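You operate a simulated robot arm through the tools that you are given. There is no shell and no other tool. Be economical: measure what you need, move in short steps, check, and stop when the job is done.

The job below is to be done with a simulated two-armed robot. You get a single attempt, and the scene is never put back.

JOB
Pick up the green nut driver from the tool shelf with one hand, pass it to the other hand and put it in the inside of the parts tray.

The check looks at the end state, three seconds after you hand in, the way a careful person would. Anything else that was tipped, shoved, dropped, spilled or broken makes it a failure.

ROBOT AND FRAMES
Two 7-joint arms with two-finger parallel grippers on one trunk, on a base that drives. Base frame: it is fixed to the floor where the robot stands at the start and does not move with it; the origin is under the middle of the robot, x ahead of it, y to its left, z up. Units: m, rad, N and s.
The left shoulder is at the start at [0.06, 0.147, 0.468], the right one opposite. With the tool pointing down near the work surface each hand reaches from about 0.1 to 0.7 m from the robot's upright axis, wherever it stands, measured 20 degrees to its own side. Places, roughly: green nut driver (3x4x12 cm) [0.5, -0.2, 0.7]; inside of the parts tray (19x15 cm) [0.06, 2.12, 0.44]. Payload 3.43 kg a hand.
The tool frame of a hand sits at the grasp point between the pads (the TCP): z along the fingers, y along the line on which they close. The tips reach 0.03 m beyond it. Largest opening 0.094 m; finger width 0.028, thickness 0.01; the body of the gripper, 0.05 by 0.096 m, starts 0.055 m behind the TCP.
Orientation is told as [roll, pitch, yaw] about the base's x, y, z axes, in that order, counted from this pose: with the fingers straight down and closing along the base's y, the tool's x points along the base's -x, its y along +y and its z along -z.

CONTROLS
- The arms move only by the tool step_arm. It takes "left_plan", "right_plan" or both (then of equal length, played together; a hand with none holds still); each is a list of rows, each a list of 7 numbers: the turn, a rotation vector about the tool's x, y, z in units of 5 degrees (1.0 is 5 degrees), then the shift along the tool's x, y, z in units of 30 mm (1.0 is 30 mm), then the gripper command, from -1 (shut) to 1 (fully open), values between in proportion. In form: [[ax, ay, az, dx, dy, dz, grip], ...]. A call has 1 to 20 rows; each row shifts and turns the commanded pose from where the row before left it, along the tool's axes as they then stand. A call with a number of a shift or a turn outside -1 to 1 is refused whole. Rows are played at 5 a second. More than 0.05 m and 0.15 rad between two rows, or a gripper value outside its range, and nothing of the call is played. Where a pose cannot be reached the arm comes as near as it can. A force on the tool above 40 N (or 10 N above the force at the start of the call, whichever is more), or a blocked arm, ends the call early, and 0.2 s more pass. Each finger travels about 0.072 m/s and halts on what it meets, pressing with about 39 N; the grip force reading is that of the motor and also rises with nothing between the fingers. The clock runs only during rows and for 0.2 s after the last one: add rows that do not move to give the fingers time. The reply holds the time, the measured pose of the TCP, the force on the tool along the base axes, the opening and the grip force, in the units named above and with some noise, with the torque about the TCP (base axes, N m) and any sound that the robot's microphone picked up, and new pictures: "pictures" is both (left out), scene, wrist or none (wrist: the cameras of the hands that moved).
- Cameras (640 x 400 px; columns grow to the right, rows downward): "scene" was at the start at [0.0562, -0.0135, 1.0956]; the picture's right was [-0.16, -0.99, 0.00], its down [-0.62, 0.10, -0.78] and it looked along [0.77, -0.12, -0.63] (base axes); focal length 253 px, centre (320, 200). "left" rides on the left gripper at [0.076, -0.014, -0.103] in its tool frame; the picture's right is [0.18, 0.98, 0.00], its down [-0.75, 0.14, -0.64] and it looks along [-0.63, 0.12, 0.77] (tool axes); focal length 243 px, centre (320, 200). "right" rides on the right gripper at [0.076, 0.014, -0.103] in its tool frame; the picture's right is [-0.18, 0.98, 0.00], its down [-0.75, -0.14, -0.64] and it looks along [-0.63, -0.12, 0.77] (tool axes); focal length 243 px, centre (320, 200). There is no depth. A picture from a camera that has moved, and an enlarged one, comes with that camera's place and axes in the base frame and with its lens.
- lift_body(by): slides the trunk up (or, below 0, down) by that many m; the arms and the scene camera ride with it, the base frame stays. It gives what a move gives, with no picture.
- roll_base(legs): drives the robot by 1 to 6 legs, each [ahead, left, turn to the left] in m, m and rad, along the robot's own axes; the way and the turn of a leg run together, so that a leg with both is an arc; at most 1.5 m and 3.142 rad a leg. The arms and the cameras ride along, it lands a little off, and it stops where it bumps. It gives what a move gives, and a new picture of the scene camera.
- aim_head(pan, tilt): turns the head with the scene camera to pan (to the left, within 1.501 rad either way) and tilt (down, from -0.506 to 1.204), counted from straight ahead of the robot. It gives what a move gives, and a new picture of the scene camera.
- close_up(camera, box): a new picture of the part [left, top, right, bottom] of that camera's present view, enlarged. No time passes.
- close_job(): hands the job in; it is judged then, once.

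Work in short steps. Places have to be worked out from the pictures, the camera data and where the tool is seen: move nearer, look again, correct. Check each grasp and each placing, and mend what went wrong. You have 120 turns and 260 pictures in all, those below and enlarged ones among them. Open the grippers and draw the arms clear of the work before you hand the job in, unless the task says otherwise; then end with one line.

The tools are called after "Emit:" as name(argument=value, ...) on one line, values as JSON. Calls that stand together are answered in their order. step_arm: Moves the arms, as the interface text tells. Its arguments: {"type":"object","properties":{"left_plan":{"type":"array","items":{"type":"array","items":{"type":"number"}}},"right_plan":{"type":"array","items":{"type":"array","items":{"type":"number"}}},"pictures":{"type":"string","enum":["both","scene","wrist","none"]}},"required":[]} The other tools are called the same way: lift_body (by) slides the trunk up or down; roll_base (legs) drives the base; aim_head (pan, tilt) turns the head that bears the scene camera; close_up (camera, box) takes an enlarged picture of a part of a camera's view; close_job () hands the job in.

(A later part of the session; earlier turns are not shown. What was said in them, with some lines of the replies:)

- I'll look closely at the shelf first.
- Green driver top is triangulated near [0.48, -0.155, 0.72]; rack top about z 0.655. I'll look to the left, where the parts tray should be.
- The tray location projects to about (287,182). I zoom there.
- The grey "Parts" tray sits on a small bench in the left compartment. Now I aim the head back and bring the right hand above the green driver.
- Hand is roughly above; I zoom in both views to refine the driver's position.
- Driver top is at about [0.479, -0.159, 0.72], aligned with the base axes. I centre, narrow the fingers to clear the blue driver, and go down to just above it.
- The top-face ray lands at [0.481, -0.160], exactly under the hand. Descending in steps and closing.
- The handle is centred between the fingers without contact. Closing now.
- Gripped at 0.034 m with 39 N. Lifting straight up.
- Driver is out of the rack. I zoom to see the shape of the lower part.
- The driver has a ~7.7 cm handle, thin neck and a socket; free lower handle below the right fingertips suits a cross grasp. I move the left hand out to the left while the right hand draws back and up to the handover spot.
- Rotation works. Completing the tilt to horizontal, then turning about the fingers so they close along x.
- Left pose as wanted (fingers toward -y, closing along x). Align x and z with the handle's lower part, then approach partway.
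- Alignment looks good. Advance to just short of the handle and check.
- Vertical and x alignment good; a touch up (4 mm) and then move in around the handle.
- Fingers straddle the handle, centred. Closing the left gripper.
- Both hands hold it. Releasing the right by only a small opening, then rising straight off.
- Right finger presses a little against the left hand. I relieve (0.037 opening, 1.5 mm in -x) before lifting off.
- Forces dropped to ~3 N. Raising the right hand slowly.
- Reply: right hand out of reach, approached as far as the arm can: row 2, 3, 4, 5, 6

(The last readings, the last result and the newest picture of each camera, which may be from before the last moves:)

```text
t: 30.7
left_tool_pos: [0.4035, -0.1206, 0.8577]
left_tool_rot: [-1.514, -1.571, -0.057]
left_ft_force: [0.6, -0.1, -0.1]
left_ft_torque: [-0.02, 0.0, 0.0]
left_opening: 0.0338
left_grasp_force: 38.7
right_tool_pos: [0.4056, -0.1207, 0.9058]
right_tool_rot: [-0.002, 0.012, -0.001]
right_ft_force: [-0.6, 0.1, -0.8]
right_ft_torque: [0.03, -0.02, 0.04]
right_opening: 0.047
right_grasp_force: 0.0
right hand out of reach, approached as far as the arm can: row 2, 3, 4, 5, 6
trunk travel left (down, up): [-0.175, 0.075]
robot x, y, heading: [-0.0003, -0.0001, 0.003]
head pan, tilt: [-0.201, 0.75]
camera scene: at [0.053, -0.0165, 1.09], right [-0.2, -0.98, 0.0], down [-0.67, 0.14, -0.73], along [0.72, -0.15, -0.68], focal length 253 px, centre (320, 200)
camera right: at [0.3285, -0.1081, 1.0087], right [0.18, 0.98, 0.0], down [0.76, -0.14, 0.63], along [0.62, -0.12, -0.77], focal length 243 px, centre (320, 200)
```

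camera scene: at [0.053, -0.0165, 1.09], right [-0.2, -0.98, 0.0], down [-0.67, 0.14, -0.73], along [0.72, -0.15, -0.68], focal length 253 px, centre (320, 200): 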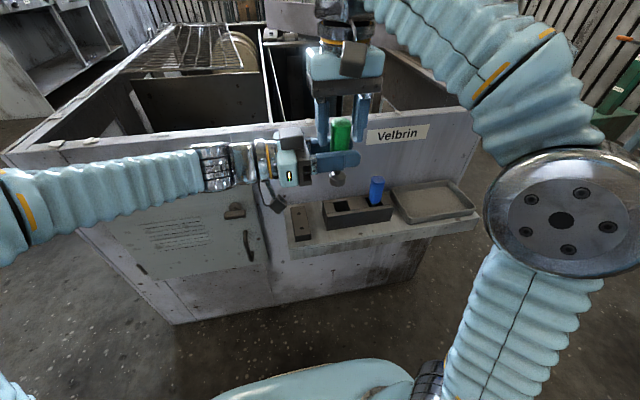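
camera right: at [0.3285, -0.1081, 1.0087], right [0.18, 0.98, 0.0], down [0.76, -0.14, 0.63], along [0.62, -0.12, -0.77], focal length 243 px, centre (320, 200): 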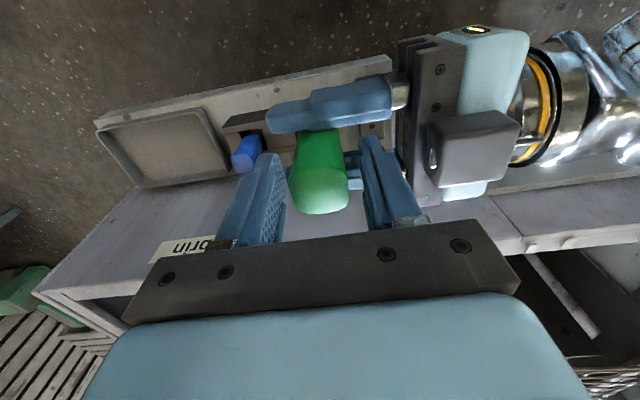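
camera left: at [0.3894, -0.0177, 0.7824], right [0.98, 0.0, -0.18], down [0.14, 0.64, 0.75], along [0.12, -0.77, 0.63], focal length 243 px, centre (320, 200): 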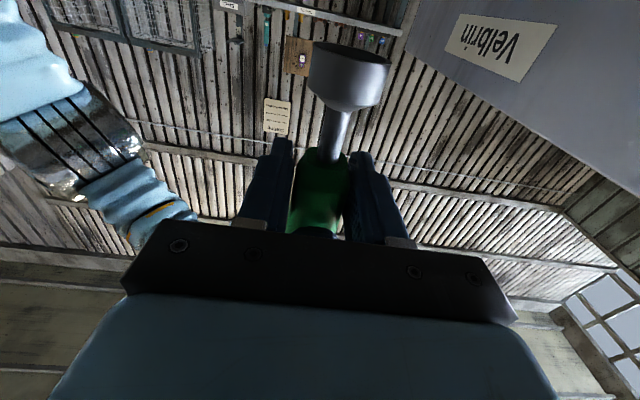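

Right arm is at its ceiling, so I lower the left hand with the driver instead.

Emit:
step_arm(left_plan=[[0, 0, 0, 0.3, 0, 0, -1], [0, 0, 0, 0.6, 0, 0, -1], [0, 0, 0, 0.8, 0, 0, -1], [0, 0, 0, 0.3, 0, 0, -1], [0, 0, 0, 0, 0, 0, -1]], pictures="both")

```text
t: 31.9
left_tool_pos: [0.403, -0.1211, 0.7957]
left_tool_rot: [-2.002, -1.569, 0.432]
left_ft_force: [0.0, -0.1, 0.6]
left_ft_torque: [0.03, -0.01, 0.0]
left_opening: 0.0338
left_grasp_force: 39.1
right_tool_pos: [0.4051, -0.1207, 0.9054]
right_tool_rot: [-0.001, 0.01, 0.001]
right_ft_force: [0.2, 0.1, 0.3]
right_ft_torque: [0.0, -0.04, -0.04]
right_opening: 0.0472
right_grasp_force: 0.1
trunk travel left (down, up): [-0.175, 0.075]
robot x, y, heading: [-0.0011, -0.001, 0.001]
head pan, tilt: [-0.201, 0.75]
camera scene: at [0.053, -0.0165, 1.09], right [-0.2, -0.98, 0.0], down [-0.67, 0.14, -0.73], along [0.72, -0.15, -0.68], focal length 253 px, centre (320, 200)
camera left: at [0.3883, -0.0184, 0.7209], right [0.98, 0.0, -0.18], down [0.14, 0.64, 0.75], along [0.12, -0.77, 0.63], focal length 243 px, centre (320, 200)
```

scene: 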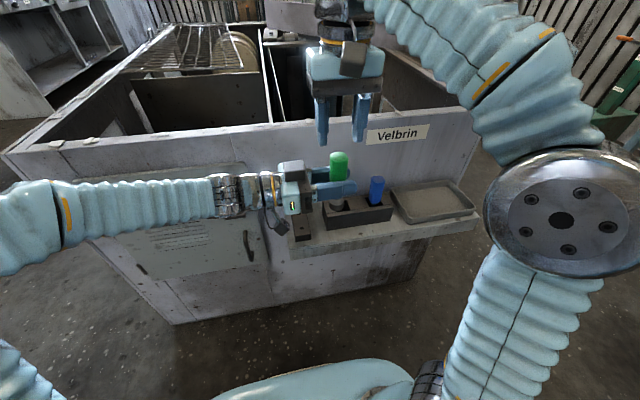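
left: 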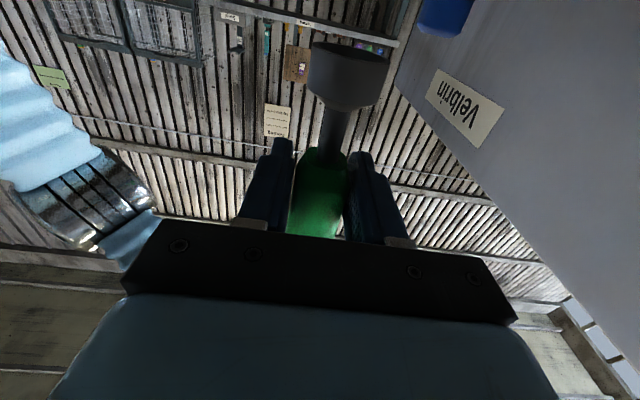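

Handover succeeded: the left holds the driver by its lower handle with 39 N and the right is clear. Now draw the left hand out to its side and the right hand back and outward.

Emit:
step_arm(left_plan=[[0, 0, 0, 0, 0, -0.8, -1], [0, 0, 0, 0, 0, -0.9, -1], [0, 0, 0, 0, 0, -0.9, -1], [0, 0, 0, 0, 0, -0.9, -1], [0, 0, 0, 0, -0.4, -0.9, -1], [0, 0, 0, 0, -0.4, -0.9, -1], [0, 0, 0, 0, -0.4, -0.9, -1], [0, 0, 0, 0, -0.4, -0.9, -1], [0, 0, 0, 0, -0.4, -0.9, -1], [0, 0, 0, 0, -0.4, -0.9, -1], [0, 0, 0, 0, 0, 0, -1]], right_plan=[[0, 0, 0, 0, 0, 0, 0], [0, 0, 0, 0.3, -0.5, 0, 0], [0, 0, 0, 0.4, -0.7, 0.2, 0], [0, 0, 0, 0.4, -0.7, 0.2, 0], [0, 0, 0, 0.4, -0.7, 0.2, 0], [0, 0, 0, 0.4, -0.7, 0.2, 0], [0, 0, 0, 0.4, -0.7, 0.2, 0], [0, 0, 0, 0.4, -0.7, 0.2, 0], [0, 0, 0, 0.4, -0.7, 0.2, 0], [0, 0, 0, 0.2, -0.2, 0.2, 0], [0, 0, 0, 0, 0, 0, 0]], pictures="scene")

```text
t: 34.3
left_tool_pos: [0.3309, 0.1473, 0.7999]
left_tool_rot: [-3.001, -1.57, 1.427]
left_ft_force: [0.0, 0.0, 1.1]
left_ft_torque: [-0.03, -0.01, 0.02]
left_opening: 0.0338
left_grasp_force: 39.5
right_tool_pos: [0.3034, -0.2882, 0.8597]
right_tool_rot: [0.0, 0.001, -0.001]
right_ft_force: [-0.1, 0.6, 0.2]
right_ft_torque: [-0.01, -0.01, 0.01]
right_opening: 0.0468
right_grasp_force: 0.1
trunk travel left (down, up): [-0.175, 0.075]
robot x, y, heading: [-0.003, -0.0016, -0.003]
head pan, tilt: [-0.201, 0.75]
camera scene: at [0.0529, -0.0165, 1.09], right [-0.2, -0.98, 0.0], down [-0.67, 0.14, -0.73], along [0.72, -0.15, -0.68], focal length 253 px, centre (320, 200)
```

scene: 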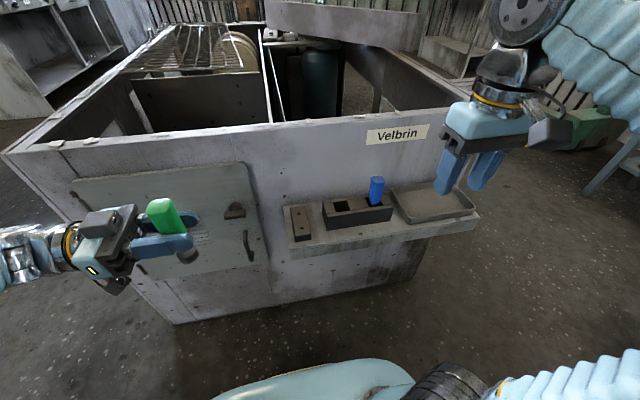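

All fine; shelf untouched. Now tilt the left hand fingers-down (rotation about tool y).

Emit:
step_arm(left_plan=[[0, 1, 0, 0, 0, 0, -1], [0, 1, 0, 0, 0, 0, -1], [0, 1, 0, 0, 0, 0, -1], [0, 1, 0, 0, 0, 0, -1], [0, 1, 0, 0, 0, 0, -1], [0, 1, 0, 0, 0, 0, -1], [0, 1, 0, 0, 0, 0, -1], [0, 1, 0, 0, 0, 0, -1], [0, 1, 0, 0, 0, 0, -1], [0, 1, 0, 0, 0, 0, -1], [0, 1, 0, 0, 0, 0, -1], [0, 1, 0, 0, 0, 0, -1], [0, 1, 0, 0, 0, 0, -1], [0, 1, 0, 0, 0, 0, -1], [0, 1, 0, 0, 0, 0, -1], [0, 1, 0, 0, 0, 0, -1], [0, 1, 0, 0, 0, 0, -1], [0, 1, 0, 0, 0, 0, -1], [0, 0, 0, 0, 0, 0, -1]], pictures="both")

```text
t: 38.3
left_tool_pos: [0.3305, 0.1473, 0.7985]
left_tool_rot: [-0.001, 0.003, -1.571]
left_ft_force: [0.3, 0.6, -0.5]
left_ft_torque: [0.03, 0.0, 0.0]
left_opening: 0.0338
left_grasp_force: 38.9
right_tool_pos: [0.304, -0.2861, 0.86]
right_tool_rot: [0.0, 0.0, 0.0]
right_ft_force: [0.4, -0.3, -0.2]
right_ft_torque: [0.02, -0.03, 0.0]
right_opening: 0.047
right_grasp_force: 0.2
trunk travel left (down, up): [-0.175, 0.075]
robot x, y, heading: [0.0033, -0.0037, 0.002]
head pan, tilt: [-0.201, 0.75]
camera scene: at [0.0529, -0.0165, 1.09], right [-0.2, -0.98, 0.0], down [-0.67, 0.14, -0.73], along [0.72, -0.15, -0.68], focal length 253 px, centre (320, 200)
camera left: at [0.3158, 0.2234, 0.9021], right [0.98, 0.18, 0.0], down [0.14, -0.75, 0.64], along [0.12, -0.63, -0.77], focal length 243 px, centre (320, 200)
```

scene: 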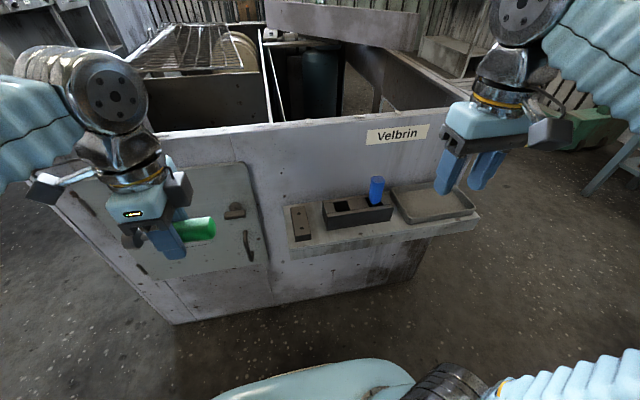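
left: 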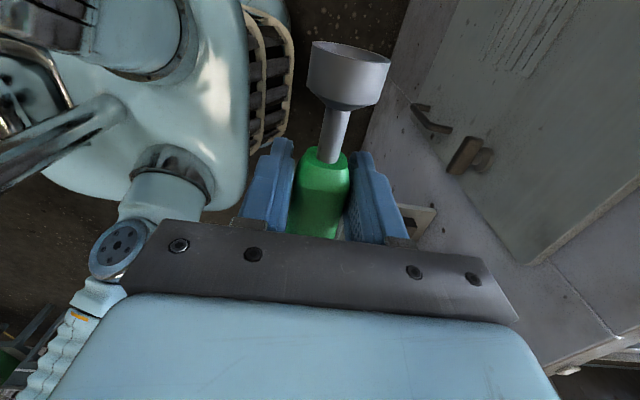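

Driver now lies horizontally under the left gripper. Drive: diagonal back-left away from the cabinet, then turn left to face the unit with the tray.

Emit:
aim_head(pan=0.0, tilt=0.6)

Emit:
roll_base(legs=[[-0.15, 0.55, 0], [0, 0, 1.57]])

```text
t: 39.0
left_tool_pos: [0.3305, 0.1469, 0.799]
left_tool_rot: [-0.001, 0.0, -1.571]
left_ft_force: [0.5, -0.6, 0.4]
left_ft_torque: [0.02, -0.01, -0.01]
left_opening: 0.0334
left_grasp_force: 38.7
right_tool_pos: [0.3044, -0.2872, 0.8592]
right_tool_rot: [0.001, -0.001, 0.001]
right_ft_force: [0.8, -1.2, 0.1]
right_ft_torque: [0.01, 0.02, -0.03]
right_opening: 0.0468
right_grasp_force: 0.1
trunk travel left (down, up): [-0.175, 0.075]
robot x, y, heading: [-0.0016, 0.0013, -0.002]
head pan, tilt: [0.0, 0.6]
camera scene: at [0.0601, -0.0001, 1.1028], right [0.0, -1.0, 0.0], down [-0.57, 0.0, -0.82], along [0.82, 0.0, -0.57], focal length 253 px, centre (320, 200)
```

scene: 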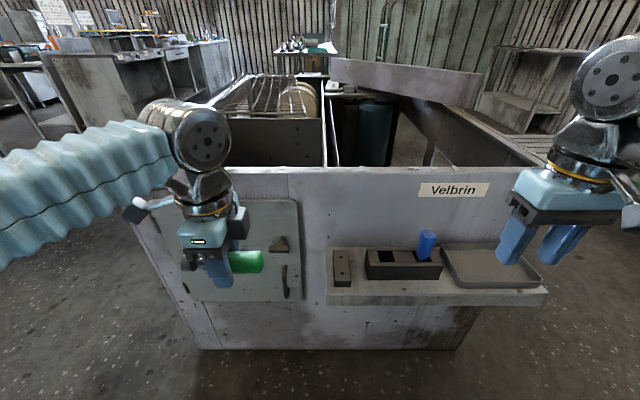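

```text
t: 46.2
left_tool_pos: [-0.3017, 0.8953, 0.7981]
left_tool_rot: [0.0, -0.001, 0.002]
left_ft_force: [-0.2, 0.1, -0.1]
left_ft_torque: [-0.03, -0.02, -0.01]
left_opening: 0.0339
left_grasp_force: 38.9
right_tool_pos: [0.1325, 0.8704, 0.8596]
right_tool_rot: [0.001, 0.0, 1.571]
right_ft_force: [0.1, -0.3, 0.1]
right_ft_torque: [-0.01, -0.01, 0.02]
right_opening: 0.047
right_grasp_force: 0.2
trunk travel left (down, up): [-0.175, 0.075]
robot x, y, heading: [-0.1568, 0.5648, 1.572]
head pan, tilt: [0.0, 0.6]
camera scene: at [-0.1522, 0.624, 1.1029], right [1.0, 0.0, 0.0], down [0.0, -0.57, -0.83], along [0.0, 0.83, -0.57], focal length 253 px, centre (320, 200)
```

scene: 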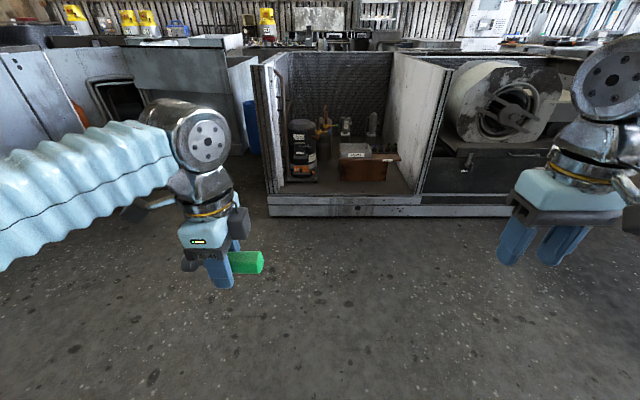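

Driver held. Tray estimated near [0.07, 2.15]; compartment open from x≈-0.48 to 0.5. I drive closer, standing to the right and turned slightly further left so the left elbow stays out of the unit.

Emit:
roll_base(legs=[[0.72, -0.48, 0], [0, 0, 0.35]])

Emit:
aim_head(pan=0.1, tilt=0.8)

```text
t: 51.9
left_tool_pos: [0.0444, 1.5606, 0.7977]
left_tool_rot: [-0.001, 0.002, 0.377]
left_ft_force: [0.0, -0.1, 0.2]
left_ft_torque: [-0.01, 0.0, 0.0]
left_opening: 0.0336
left_grasp_force: 38.5
right_tool_pos: [0.4581, 1.6966, 0.8598]
right_tool_rot: [0.001, 0.001, 1.947]
right_ft_force: [-0.5, 0.1, -0.5]
right_ft_torque: [0.01, -0.01, 0.0]
right_opening: 0.047
right_grasp_force: 0.0
trunk travel left (down, up): [-0.175, 0.075]
robot x, y, heading: [0.3006, 1.3095, 1.947]
head pan, tilt: [0.0, 0.6]
camera scene: at [0.2826, 1.3627, 1.1029], right [0.93, 0.37, 0.0], down [0.21, -0.53, -0.83], along [-0.3, 0.77, -0.57], focal length 253 px, centre (320, 200)
```

scene: 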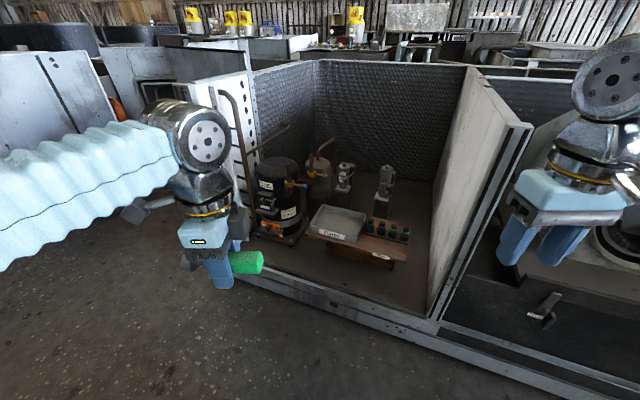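

```text
t: 52.6
left_tool_pos: [0.044, 1.5611, 0.7976]
left_tool_rot: [0.001, 0.0, 0.376]
left_ft_force: [0.2, 0.6, 0.3]
left_ft_torque: [0.0, 0.02, 0.0]
left_opening: 0.0339
left_grasp_force: 38.9
right_tool_pos: [0.4575, 1.697, 0.861]
right_tool_rot: [0.001, -0.002, 1.949]
right_ft_force: [-0.8, -0.5, -0.7]
right_ft_torque: [0.0, -0.01, -0.02]
right_opening: 0.047
right_grasp_force: 0.1
trunk travel left (down, up): [-0.175, 0.075]
robot x, y, heading: [0.3012, 1.3028, 1.952]
head pan, tilt: [0.099, 0.799]
camera scene: at [0.2781, 1.3523, 1.0861], right [0.89, 0.46, 0.0], down [0.33, -0.64, -0.7], along [-0.32, 0.62, -0.72], focal length 253 px, centre (320, 200)
```

scene: 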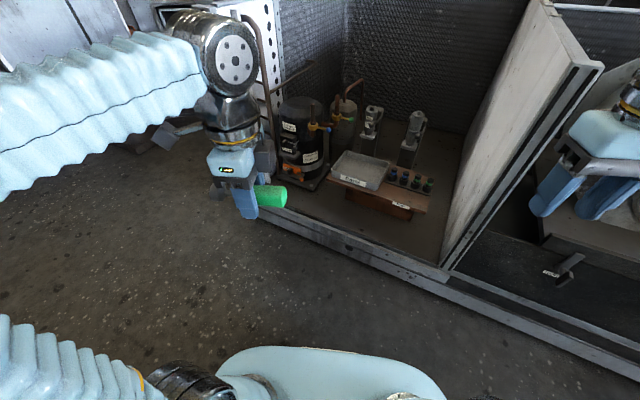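

I zoom on the tray.

Emit:
close_up(camera="scene", box=[260, 80, 452, 220])

```text
2.86 times, centred on (356, 150) of scene
camera zoom: at [0.2781, 1.3523, 1.0861], right [0.89, 0.46, 0.0], down [0.33, -0.64, -0.7], along [-0.32, 0.62, -0.72], focal length 722 px, centre (217, 343)
```

zoom: 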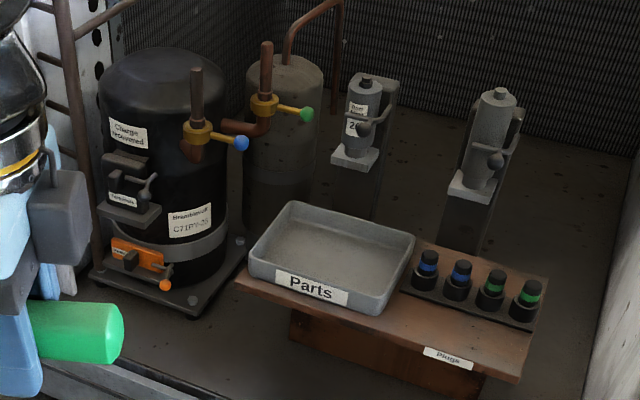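

Tray rim spans x≈-0.04..0.15, y≈2.06..2.20 (centre ≈[0.056, 2.13]), long side along x. I tuck the right hand back a bit, then turn slightly and move closer so the tray lies ~0.6 m ahead of the left shoulder side.

Emit:
step_arm(right_plan=[[0, 0, 0, 0.8, 0, 0, 0], [0, 0, 0, 0.8, 0, 0, 0], [0, 0, 0, 0.8, 0, 0, 0], [0, 0, 0, 0.8, 0, 0, 0], [0, 0, 0, 0, 0, 0, 0]], pictures="none")

Emit:
roll_base(legs=[[0, 0, -0.23], [0.25, -0.03, 0]])

```text
t: 53.8
left_tool_pos: [0.0442, 1.5605, 0.7988]
left_tool_rot: [-0.001, 0.001, 0.377]
left_ft_force: [-0.1, 0.1, 0.1]
left_ft_torque: [-0.01, -0.01, 0.02]
left_opening: 0.0335
left_grasp_force: 39.1
right_tool_pos: [0.4933, 1.6098, 0.8578]
right_tool_rot: [-0.001, 0.001, 1.947]
right_ft_force: [0.1, 0.2, -0.3]
right_ft_torque: [-0.01, -0.03, 0.01]
right_opening: 0.047
right_grasp_force: 0.1
trunk travel left (down, up): [-0.175, 0.075]
robot x, y, heading: [0.3046, 1.3014, 1.948]
head pan, tilt: [0.099, 0.799]
```

```text
t: 56.5
left_tool_pos: [0.0991, 1.8637, 0.7978]
left_tool_rot: [0.0, 0.001, 0.149]
left_ft_force: [-0.1, -0.4, 0.4]
left_ft_torque: [-0.02, -0.01, 0.0]
left_opening: 0.0333
left_grasp_force: 38.4
right_tool_pos: [0.5492, 1.8099, 0.8577]
right_tool_rot: [-0.001, 0.001, 1.719]
right_ft_force: [0.3, -0.4, 0.0]
right_ft_torque: [0.02, -0.02, 0.03]
right_opening: 0.0471
right_grasp_force: 0.1
trunk travel left (down, up): [-0.175, 0.075]
robot x, y, heading: [0.2952, 1.5578, 1.714]
head pan, tilt: [0.099, 0.799]
camera scene: at [0.2807, 1.6084, 1.086], right [0.97, 0.25, 0.0], down [0.18, -0.69, -0.7], along [-0.17, 0.68, -0.72], focal length 253 px, centre (320, 200)
```

scene: 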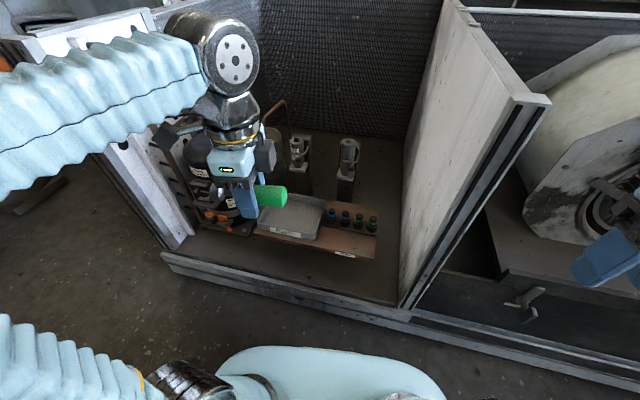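

Rotate the tool to align the driver with x, and move above the tray at the present height.

Emit:
step_arm(left_plan=[[0, 0, 0.85, 0, 0, 0, -1], [0, 0, 0.85, 0, 0, 0, -1], [0, 0, 0, 0.13, 0.85, 0, -1], [0, 0, 0, 0.13, 0.85, 0, -1], [0, 0, 0, 0.13, 0.85, 0, -1], [0, 0, 0, 0.13, 0.85, 0, -1], [0, 0, 0, 0.13, 0.85, 0, -1], [0, 0, 0, 0, 0, 0, -1]], pictures="both")

```text
t: 58.2
left_tool_pos: [0.0809, 1.9936, 0.7984]
left_tool_rot: [0.0, -0.002, 0.001]
left_ft_force: [-0.6, 0.7, -1.4]
left_ft_torque: [0.02, -0.03, -0.04]
left_opening: 0.0338
left_grasp_force: 38.3
right_tool_pos: [0.5489, 1.8098, 0.8575]
right_tool_rot: [0.001, 0.0, 1.718]
right_ft_force: [-0.2, 0.6, 0.1]
right_ft_torque: [0.02, -0.02, 0.01]
right_opening: 0.047
right_grasp_force: 0.0
trunk travel left (down, up): [-0.175, 0.075]
robot x, y, heading: [0.2964, 1.5609, 1.718]
head pan, tilt: [0.099, 0.799]
camera scene: at [0.2807, 1.6085, 1.086], right [0.97, 0.25, 0.0], down [0.18, -0.7, -0.7], along [-0.17, 0.68, -0.72], focal length 253 px, centre (320, 200)
camera left: at [0.0042, 1.9788, 0.9013], right [-0.18, 0.98, 0.0], down [0.75, 0.14, 0.64], along [0.63, 0.12, -0.77], focal length 243 px, centre (320, 200)
```

scene: 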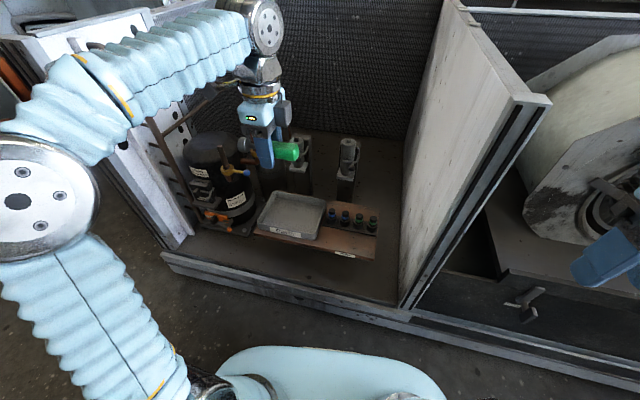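
left: 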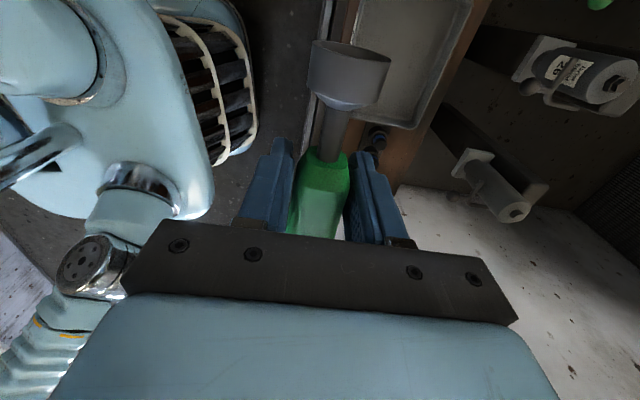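

Elbow stays well outside the unit. Zooming to remeasure the tray from here.

Emit:
close_up(camera="scene", box=[220, 150, 400, 270])

Emit:
close_up(camera="left", box=[240, 0, 500, 170])

```text
3.33 times, centred on (310, 210) of scene
camera zoom: at [0.2807, 1.6085, 1.086], right [0.97, 0.25, 0.0], down [0.18, -0.7, -0.7], along [-0.17, 0.68, -0.72], focal length 842 px, centre (353, 167)
```

zoom: 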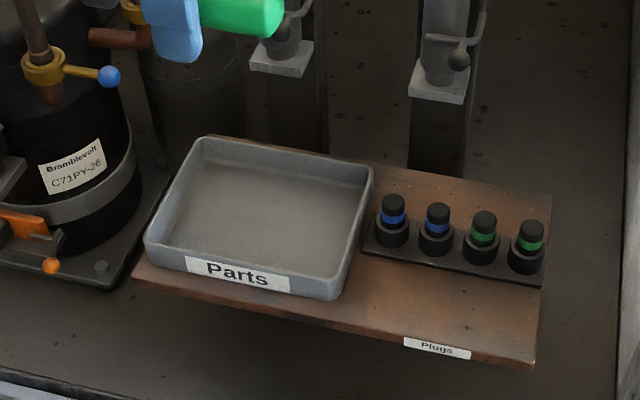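

```text
2.35 times, centred on (370, 85) of left
camera zoom: at [0.0042, 1.9788, 0.9013], right [-0.18, 0.98, 0.0], down [0.75, 0.14, 0.64], along [0.63, 0.12, -0.77], focal length 571 px, centre (202, 471)
```

zoom: 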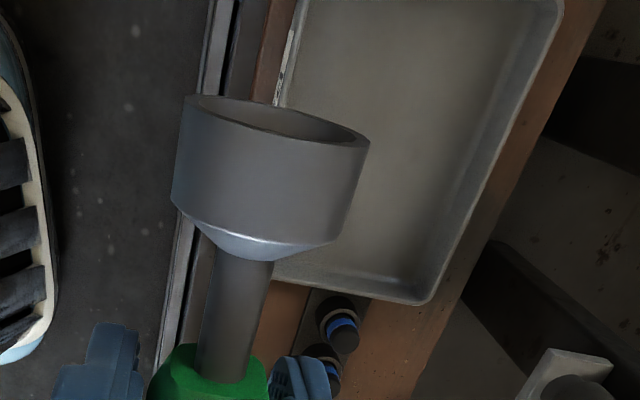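

Tray centre confirmed ≈[0.057, 2.132], rim z≈0.455. The nearest obstacle (blue valve handle) is at about x=-0.107, clear. Move over the centre.

Emit:
step_arm(left_plan=[[0, 0, 0, 0.13, 0.92, 0, -1], [0, 0, 0, 0.13, 0.92, 0, -1], [0, 0, 0, 0.13, 0.92, 0, -1], [0, 0, 0, 0.13, 0.92, 0, -1], [0, 0, 0, 0.11, 0.92, 0, -1], [0, 0, 0, 0, 0, 0, -1]], pictures="both")

```text
t: 59.6
left_tool_pos: [0.0633, 2.1303, 0.798]
left_tool_rot: [-0.001, 0.0, -0.001]
left_ft_force: [0.4, -0.1, 0.5]
left_ft_torque: [-0.04, 0.0, 0.02]
left_opening: 0.0338
left_grasp_force: 38.9
right_tool_pos: [0.5495, 1.8106, 0.8585]
right_tool_rot: [-0.001, 0.0, 1.719]
right_ft_force: [-0.5, -0.6, 0.4]
right_ft_torque: [-0.03, 0.05, 0.0]
right_opening: 0.0469
right_grasp_force: 0.0
trunk travel left (down, up): [-0.175, 0.075]
robot x, y, heading: [0.2928, 1.5598, 1.723]
head pan, tilt: [0.099, 0.799]
camera scene: at [0.2808, 1.6087, 1.086], right [0.97, 0.25, 0.0], down [0.18, -0.7, -0.7], along [-0.17, 0.68, -0.72], focal length 253 px, centre (320, 200)
camera left: at [-0.0128, 2.1157, 0.9004], right [-0.18, 0.98, 0.0], down [0.75, 0.14, 0.64], along [0.63, 0.12, -0.77], focal length 243 px, centre (320, 200)
```

scene: 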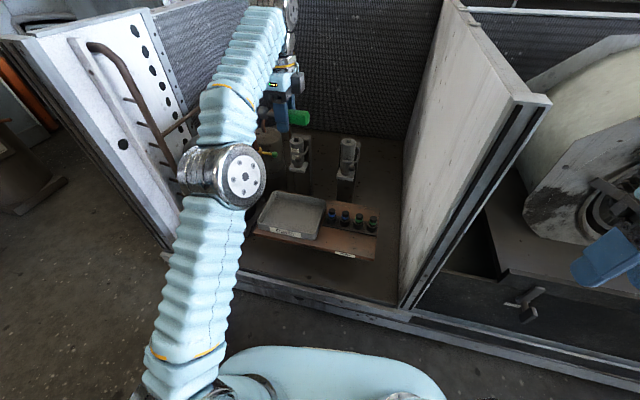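
left: 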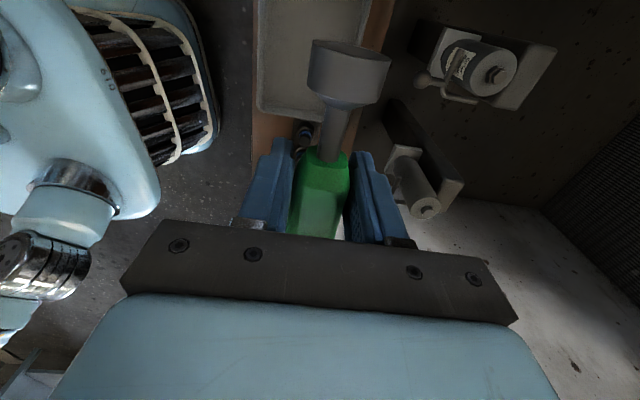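

The arm is well extended with elbow in line. Lowering the trunk keeps that shape and brings the hand down to z≈0.62.

Emit:
lift_body(by=-0.17)

Emit:
aim_head(pan=0.1, tilt=0.6)

Emit:
close_up(camera="left", box=[0, 0, 640, 400])

```text
t: 61.6
left_tool_pos: [0.0635, 2.1299, 0.6285]
left_tool_rot: [0.003, -0.001, 0.0]
left_ft_force: [-0.5, -0.7, 0.2]
left_ft_torque: [0.01, 0.02, 0.01]
left_opening: 0.0335
left_grasp_force: 39.1
right_tool_pos: [0.5503, 1.8095, 0.6888]
right_tool_rot: [0.0, 0.0, 1.72]
right_ft_force: [0.5, -0.5, 0.4]
right_ft_torque: [0.0, 0.03, 0.03]
right_opening: 0.0468
right_grasp_force: 0.0
trunk travel left (down, up): [-0.005, 0.245]
robot x, y, heading: [0.2971, 1.5579, 1.722]
head pan, tilt: [0.099, 0.799]
```

```text
t: 62.3
left_tool_pos: [0.0632, 2.1297, 0.6275]
left_tool_rot: [0.003, 0.0, 0.0]
left_ft_force: [0.6, 0.6, 0.6]
left_ft_torque: [0.0, 0.03, -0.03]
left_opening: 0.0338
left_grasp_force: 39.0
right_tool_pos: [0.55, 1.8096, 0.688]
right_tool_rot: [0.001, 0.001, 1.721]
right_ft_force: [-0.7, 0.4, -0.6]
right_ft_torque: [-0.02, 0.04, 0.01]
right_opening: 0.0467
right_grasp_force: 0.1
trunk travel left (down, up): [-0.005, 0.245]
robot x, y, heading: [0.2973, 1.5585, 1.721]
head pan, tilt: [0.099, 0.6]
camera scene: at [0.2788, 1.616, 0.9328], right [0.97, 0.25, 0.0], down [0.14, -0.55, -0.82], along [-0.2, 0.8, -0.57], focal length 253 px, centre (320, 200)
```

scene: 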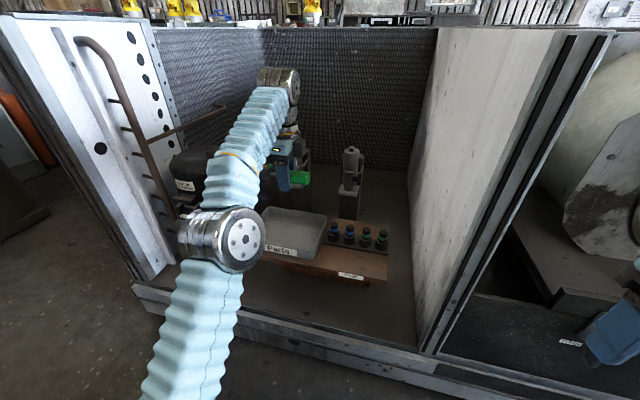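

```text
1.00 times, centred on (320, 200) of left (not enlarged: the box is as wide or as high as the picture)
camera zoom: at [-0.0131, 2.1153, 0.7307], right [-0.18, 0.98, 0.0], down [0.75, 0.14, 0.64], along [0.63, 0.12, -0.77], focal length 243 px, centre (320, 200)
```

zoom: 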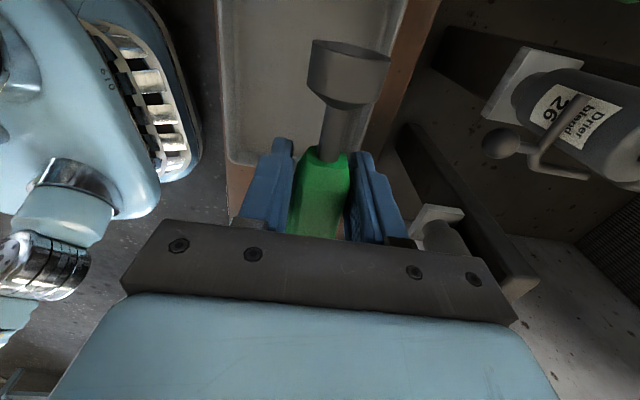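

Hand is over the tray with ≥5 cm clearance to valves. Descend to z≈0.50 and check.

Emit:
step_arm(left_plan=[[0, 0, 0, 0, 0, 0.6, -1], [0, 0, 0, 0, 0, 0.75, -1], [0, 0, 0, 0, 0, 0.75, -1], [0, 0, 0, 0, 0, 0.75, -1], [0, 0, 0, 0, 0, 0.75, -1], [0, 0, 0, 0, 0, 0.5, -1], [0, 0, 0, 0, 0, 0, -1]], pictures="both")

Emit:
close_up(camera="scene", box=[160, 130, 416, 290])

```text
t: 63.9
left_tool_pos: [0.063, 2.1313, 0.5046]
left_tool_rot: [0.003, 0.001, 0.0]
left_ft_force: [-1.0, 0.1, -0.5]
left_ft_torque: [0.01, 0.03, -0.03]
left_opening: 0.0338
left_grasp_force: 39.0
right_tool_pos: [0.5485, 1.8101, 0.6872]
right_tool_rot: [0.0, 0.0, 1.72]
right_ft_force: [-0.5, 0.9, -0.7]
right_ft_torque: [0.0, 0.0, 0.01]
right_opening: 0.047
right_grasp_force: 0.0
trunk travel left (down, up): [-0.005, 0.245]
robot x, y, heading: [0.2971, 1.5587, 1.717]
head pan, tilt: [0.099, 0.6]
camera scene: at [0.2788, 1.616, 0.9329], right [0.97, 0.25, 0.0], down [0.14, -0.55, -0.82], along [-0.2, 0.8, -0.57], focal length 253 px, centre (320, 200)
camera left: at [-0.0142, 2.1163, 0.6084], right [-0.18, 0.98, 0.0], down [0.75, 0.14, 0.64], along [0.63, 0.12, -0.77], focal length 243 px, centre (320, 200)
```

scene: 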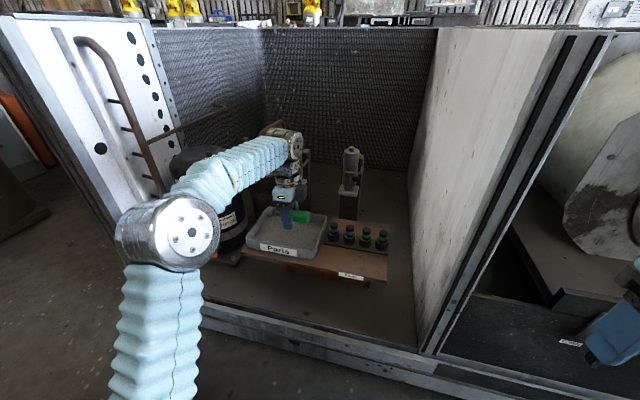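
left: 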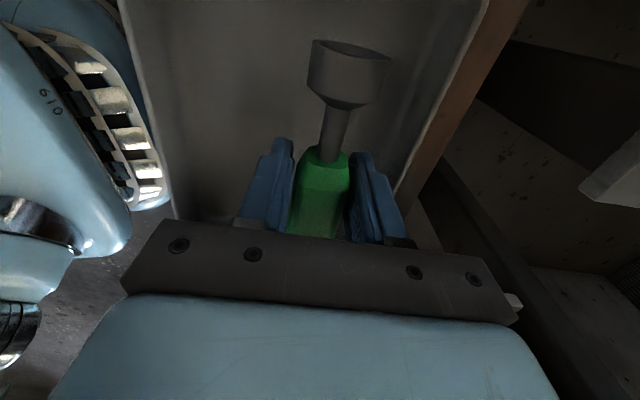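

```text
2.50 times, centred on (288, 210) of scene
camera zoom: at [0.2788, 1.616, 0.9329], right [0.97, 0.25, 0.0], down [0.14, -0.55, -0.82], along [-0.2, 0.8, -0.57], focal length 632 px, centre (400, 175)
```

zoom: 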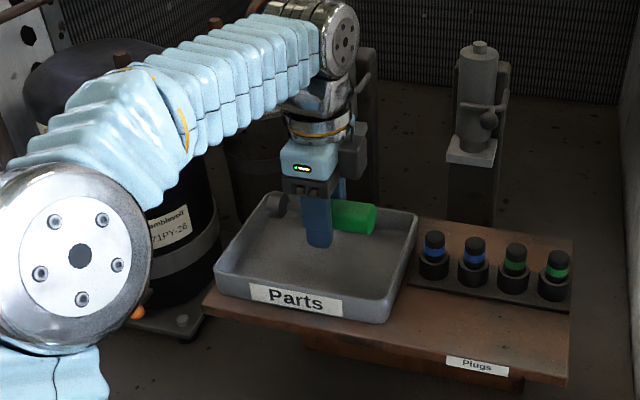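

All clear: driver is inside the tray outline. Continue down in fine steps, watching force.

Emit:
step_arm(left_plan=[[0, 0, 0, 0, 0, 0.35, -1], [0, 0, 0, 0, 0, 0.35, -1], [0, 0, 0, 0, 0, 0.3, -1], [0, 0, 0, 0, 0, 0.3, -1], [0, 0, 0, 0, 0, 0, -1]], pictures="both")

Emit:
close_up(camera="scene", box=[220, 150, 380, 270])

```text
t: 64.8
left_tool_pos: [0.0617, 2.1295, 0.4797]
left_tool_rot: [0.013, 0.001, 0.002]
left_ft_force: [-0.2, -9.5, 20.7]
left_ft_torque: [-0.84, 0.16, 0.06]
left_opening: 0.0337
left_grasp_force: 39.7
right_tool_pos: [0.5497, 1.8089, 0.6884]
right_tool_rot: [0.001, -0.002, 1.719]
right_ft_force: [1.1, 0.5, 0.2]
right_ft_torque: [0.05, 0.0, 0.03]
right_opening: 0.047
right_grasp_force: 0.1
trunk travel left (down, up): [-0.005, 0.245]
robot x, y, heading: [0.2964, 1.5565, 1.721]
head pan, tilt: [0.099, 0.6]
stopped in row 4 (left hand): the force on the tool passed its limit at 51 N (the readings are from after the stop); the commanded pose is now the measured one
camera scene: at [0.2792, 1.6146, 0.9332], right [0.97, 0.25, 0.0], down [0.14, -0.55, -0.83], along [-0.2, 0.8, -0.56], focal length 253 px, centre (320, 200)
camera left: at [-0.0143, 2.1146, 0.5834], right [-0.19, 0.98, 0.01], down [0.75, 0.13, 0.64], along [0.63, 0.13, -0.76], focal length 243 px, centre (320, 200)
```

scene: 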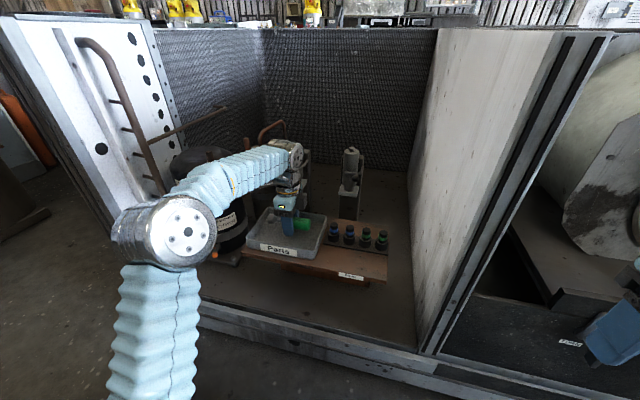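
left: 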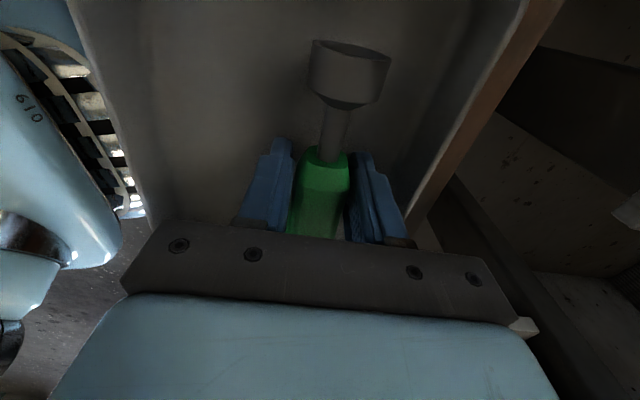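

```text
3.33 times, centred on (300, 210) of scene
camera zoom: at [0.2792, 1.6146, 0.9332], right [0.97, 0.25, 0.0], down [0.14, -0.55, -0.83], along [-0.2, 0.8, -0.56], focal length 842 px, centre (387, 167)
```

zoom: 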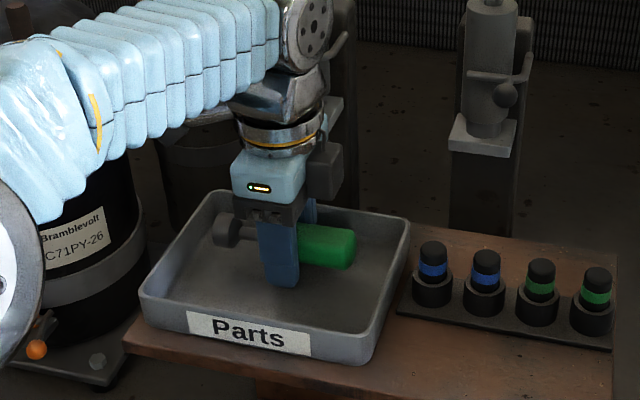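

Fingertips touched the tray floor (tips at ≈0.45). Back off 2 mm to relieve, then check forces.

Emit:
step_arm(left_plan=[[0, 0, 0, 0, 0, -0.08, -1], [0, 0, 0, 0, 0, 0, -1]], pictures="none")

```text
t: 65.4
left_tool_pos: [0.0619, 2.131, 0.4803]
left_tool_rot: [0.013, 0.0, 0.002]
left_ft_force: [2.7, -12.6, 13.4]
left_ft_torque: [-0.71, 0.0, 0.06]
left_opening: 0.0338
left_grasp_force: 38.6
right_tool_pos: [0.549, 1.8084, 0.6878]
right_tool_rot: [0.001, -0.003, 1.72]
right_ft_force: [-0.3, 0.5, 0.2]
right_ft_torque: [-0.02, -0.02, 0.0]
right_opening: 0.0471
right_grasp_force: 0.0
trunk travel left (down, up): [-0.005, 0.245]
robot x, y, heading: [0.2925, 1.5606, 1.72]
head pan, tilt: [0.099, 0.6]
```

Contact analysis matches the -y fingertip on the floor with friction. Raise another 4 mm.

Emit:
step_arm(left_plan=[[0, 0, 0, 0, 0, -0.07, -1], [0, 0, 0, 0, 0, -0.07, -1], [0, 0, 0, 0, 0, 0, -1]], pictures="none")

```text
t: 66.2
left_tool_pos: [0.0621, 2.1336, 0.4845]
left_tool_rot: [0.012, -0.001, 0.001]
left_ft_force: [0.5, -0.1, 0.1]
left_ft_torque: [0.0, 0.0, -0.03]
left_opening: 0.0337
left_grasp_force: 38.9
right_tool_pos: [0.5501, 1.8096, 0.688]
right_tool_rot: [0.001, 0.001, 1.719]
right_ft_force: [0.1, -0.1, 1.0]
right_ft_torque: [-0.03, 0.02, 0.0]
right_opening: 0.0469
right_grasp_force: 0.1
trunk travel left (down, up): [-0.005, 0.245]
robot x, y, heading: [0.2987, 1.5605, 1.726]
head pan, tilt: [0.099, 0.6]
```

Free of contact, hovering ~4 mm. Open the left gripper moderately.

Emit:
step_arm(left_plan=[[0, 0, 0, 0, 0, 0, -0.2], [0, 0, 0, 0, 0, 0, 0.0], [0, 0, 0, 0, 0, 0, 0.15], [0, 0, 0, 0, 0, 0, 0.15]], pictures="both")

Emit:
close_up(camera="scene", box=[220, 150, 380, 270])

```text
t: 67.2
left_tool_pos: [0.0614, 2.1314, 0.4843]
left_tool_rot: [0.012, 0.0, 0.002]
left_ft_force: [-0.4, -0.7, 0.2]
left_ft_torque: [0.03, -0.02, 0.02]
left_opening: 0.0544
left_grasp_force: 0.1
right_tool_pos: [0.5506, 1.8091, 0.6883]
right_tool_rot: [-0.001, 0.002, 1.721]
right_ft_force: [0.2, 0.8, 0.2]
right_ft_torque: [-0.02, -0.02, -0.03]
right_opening: 0.0468
right_grasp_force: 0.1
trunk travel left (down, up): [-0.005, 0.245]
robot x, y, heading: [0.2971, 1.5623, 1.718]
head pan, tilt: [0.099, 0.6]
camera scene: at [0.2788, 1.6159, 0.9329], right [0.97, 0.25, 0.0], down [0.14, -0.55, -0.83], along [-0.2, 0.8, -0.57], focal length 253 px, centre (320, 200)
camera left: at [-0.0148, 2.1164, 0.5876], right [-0.19, 0.98, 0.01], down [0.75, 0.14, 0.64], along [0.63, 0.13, -0.77], focal length 243 px, centre (320, 200)
```

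scene: 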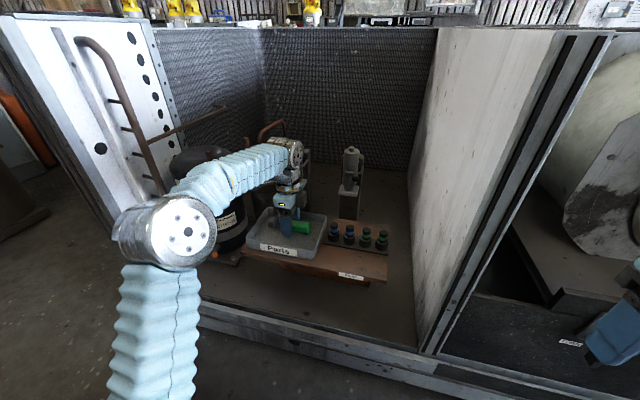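
left: 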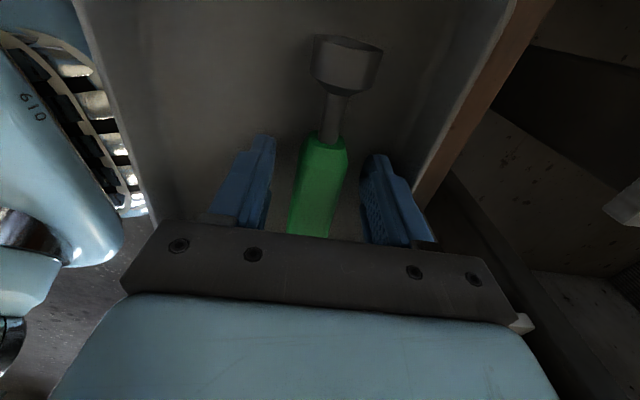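

```text
3.33 times, centred on (300, 210) of scene
camera zoom: at [0.2788, 1.6159, 0.9329], right [0.97, 0.25, 0.0], down [0.14, -0.55, -0.83], along [-0.2, 0.8, -0.57], focal length 842 px, centre (387, 167)
```

zoom: 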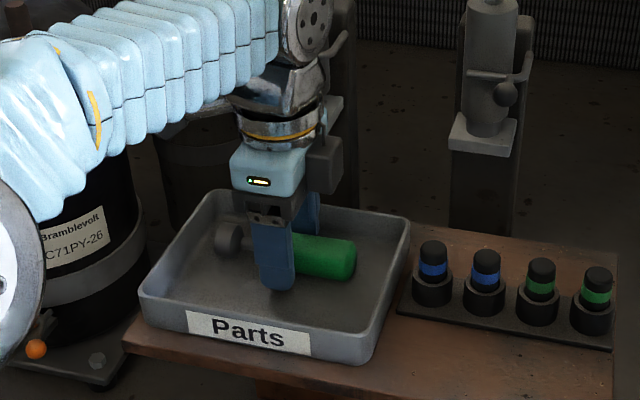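

The driver has dropped onto the tray floor between the open fingers. Raise the hand straight up.

Emit:
step_arm(left_plan=[[0, 0, 0, 0, 0, -0.3, 0.15], [0, 0, 0, 0, 0, -0.6, 0.15], [0, 0, 0, 0, 0, -0.8, 0.15], [0, 0, 0, 0, 0, -0.8, 0.15], [0, 0, 0, 0, 0, -0.8, 0.15], [0, 0, 0, 0, 0, -0.8, 0.15], [0, 0, 0, 0, 0, -0.8, 0.15], [0, 0, 0, 0, 0, 0, 0.15]], pictures="scene")

Emit:
lift_body(by=0.16)

```text
t: 69.0
left_tool_pos: [0.0609, 2.1279, 0.63]
left_tool_rot: [0.011, 0.001, 0.002]
left_ft_force: [0.2, -0.2, -0.7]
left_ft_torque: [0.01, -0.03, 0.02]
left_opening: 0.0539
left_grasp_force: 0.0
right_tool_pos: [0.5488, 1.8085, 0.6883]
right_tool_rot: [0.0, 0.0, 1.72]
right_ft_force: [0.2, 0.4, -1.1]
right_ft_torque: [0.01, -0.03, 0.02]
right_opening: 0.0472
right_grasp_force: 0.1
trunk travel left (down, up): [-0.005, 0.245]
robot x, y, heading: [0.2959, 1.5588, 1.72]
head pan, tilt: [0.099, 0.6]
camera scene: at [0.2787, 1.6159, 0.9329], right [0.97, 0.25, 0.0], down [0.14, -0.55, -0.83], along [-0.2, 0.8, -0.56], focal length 253 px, centre (320, 200)
```

scene: 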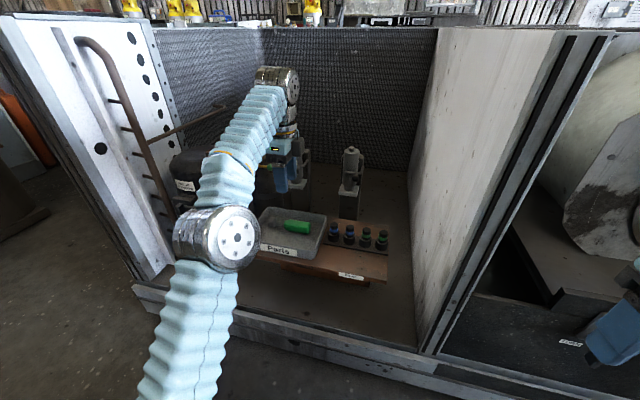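

```text
t: 70.9
left_tool_pos: [0.0617, 2.1292, 0.7905]
left_tool_rot: [0.013, 0.0, 0.001]
left_ft_force: [0.2, -0.1, 0.5]
left_ft_torque: [0.01, 0.02, 0.01]
left_opening: 0.0538
left_grasp_force: 0.0
right_tool_pos: [0.5486, 1.8089, 0.8461]
right_tool_rot: [0.001, -0.001, 1.719]
right_ft_force: [0.5, -0.4, 0.0]
right_ft_torque: [-0.04, -0.02, -0.02]
right_opening: 0.0471
right_grasp_force: 0.1
trunk travel left (down, up): [-0.165, 0.085]
robot x, y, heading: [0.2976, 1.5601, 1.715]
head pan, tilt: [0.099, 0.6]
```

Now draw the left hand back out of the unit (-y), open both grippers, and look at the tray.

Emit:
step_arm(left_plan=[[0, 0, 0, 0, -0.9, 0, 0.15], [0, 0, 0, 0, -0.9, 0, 0.15], [0, 0, 0, 0, -0.9, 0, 0.3], [0, 0, 0, 0, -0.9, 0, 0.5], [0, 0, 0, 0, -0.9, 0, 0.8], [0, 0, 0, 0, -0.9, 0, 1], [0, 0, 0, 0, -0.9, 0, 1], [0, 0, 0, 0, -0.9, 0, 1], [0, 0, 0, 0, 0, 0, 1]], right_plan=[[0, 0, 0, 0, 0, 0, 0], [0, 0, 0, 0, 0, 0, 0.2], [0, 0, 0, 0, 0, 0, 0.5], [0, 0, 0, 0, 0, 0, 0.8], [0, 0, 0, 0, 0, 0, 1], [0, 0, 0, 0, 0, 0, 1], [0, 0, 0, 0, 0, 0, 1], [0, 0, 0, 0, 0, 0, 1], [0, 0, 0, 0, 0, 0, 1]], pictures="scene")

Emit:
close_up(camera="scene", box=[180, 130, 420, 280])

```text
t: 72.9
left_tool_pos: [0.0613, 1.911, 0.7864]
left_tool_rot: [0.014, 0.0, 0.0]
left_ft_force: [0.7, -0.1, 0.5]
left_ft_torque: [-0.01, -0.02, 0.02]
left_opening: 0.0941
left_grasp_force: 0.2
right_tool_pos: [0.5499, 1.8092, 0.8483]
right_tool_rot: [0.001, 0.0, 1.719]
right_ft_force: [0.3, 0.9, -0.5]
right_ft_torque: [-0.05, 0.04, -0.02]
right_opening: 0.094
right_grasp_force: 0.0
trunk travel left (down, up): [-0.165, 0.085]
robot x, y, heading: [0.2924, 1.5605, 1.719]
head pan, tilt: [0.099, 0.6]
camera scene: at [0.2787, 1.6159, 1.0929], right [0.97, 0.25, 0.0], down [0.14, -0.55, -0.83], along [-0.2, 0.8, -0.56], focal length 253 px, centre (320, 200)
```

scene: 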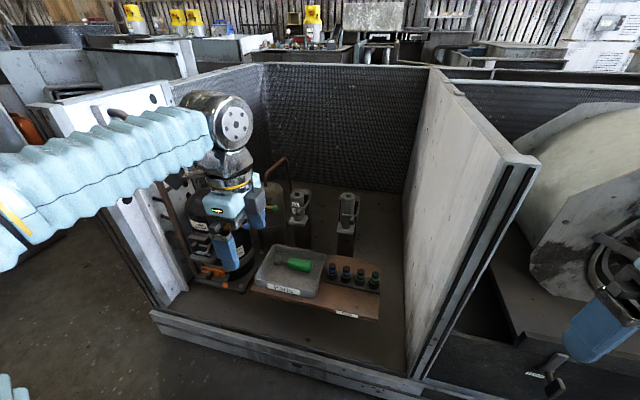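

```text
2.67 times, centred on (300, 205) of scene
camera zoom: at [0.2787, 1.6159, 1.0929], right [0.97, 0.25, 0.0], down [0.14, -0.55, -0.83], along [-0.2, 0.8, -0.56], focal length 674 px, centre (373, 187)
```

zoom: 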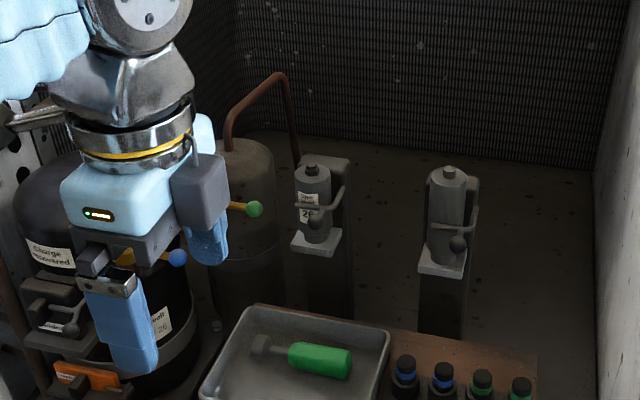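

The driver lies in the tray with its surroundings undisturbed. Back the robot off a little so the arms are clear.

Emit:
roll_base(legs=[[-0.25, 0, 0]])

Emit:
close_up(camera="scene", box=[180, 80, 480, 270])

```text
t: 74.7
left_tool_pos: [0.0985, 1.6647, 0.7859]
left_tool_rot: [0.013, 0.0, 0.0]
left_ft_force: [0.1, 0.5, 0.4]
left_ft_torque: [-0.02, -0.03, -0.03]
left_opening: 0.0938
left_grasp_force: 0.0
right_tool_pos: [0.5864, 1.5627, 0.8477]
right_tool_rot: [-0.001, -0.001, 1.719]
right_ft_force: [-0.4, 0.2, 0.0]
right_ft_torque: [0.02, -0.01, 0.01]
right_opening: 0.0941
right_grasp_force: 0.0
trunk travel left (down, up): [-0.165, 0.085]
robot x, y, heading: [0.3283, 1.3102, 1.716]
head pan, tilt: [0.099, 0.6]
camera scene: at [0.3158, 1.3687, 1.0929], right [0.97, 0.25, 0.0], down [0.14, -0.55, -0.82], along [-0.2, 0.8, -0.57], focal length 253 px, centre (320, 200)
```

scene: 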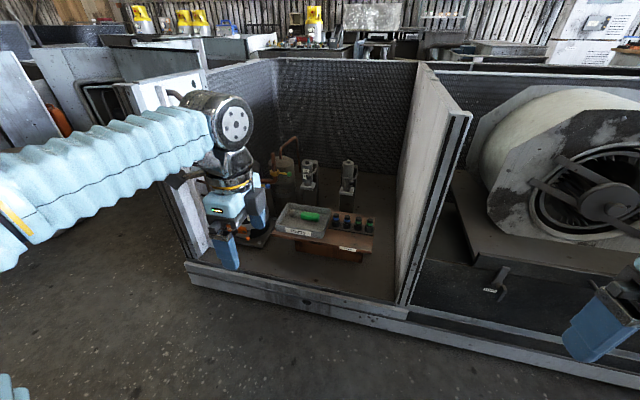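

```text
2.11 times, centred on (330, 175) of scene
camera zoom: at [0.3158, 1.3687, 1.0929], right [0.97, 0.25, 0.0], down [0.14, -0.55, -0.82], along [-0.2, 0.8, -0.57], focal length 532 px, centre (299, 253)
```

zoom: 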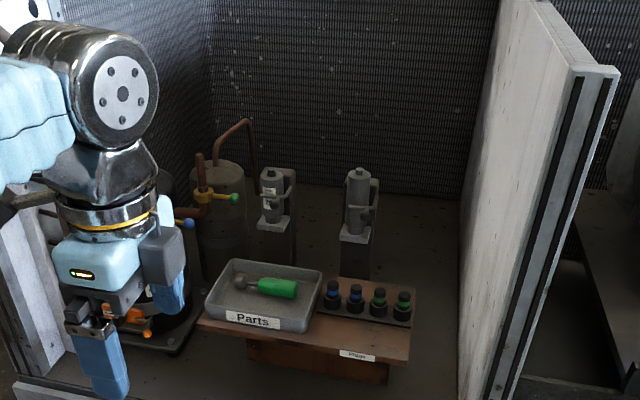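

The driver rests inside the Parts tray, everything else is in place and the arms are clear; handing in.

Emit:
close_job()

```text
The job is handed in.
```

The green nut driver was picked up with the right hand, passed to the left hand and laid in the Parts tray. The job is handed in, with both grippers open and the arms clear; during placing, the left fingertips briefly pressed on the tray floor (51 N), and the last picture shows nothing else moved at the tray.
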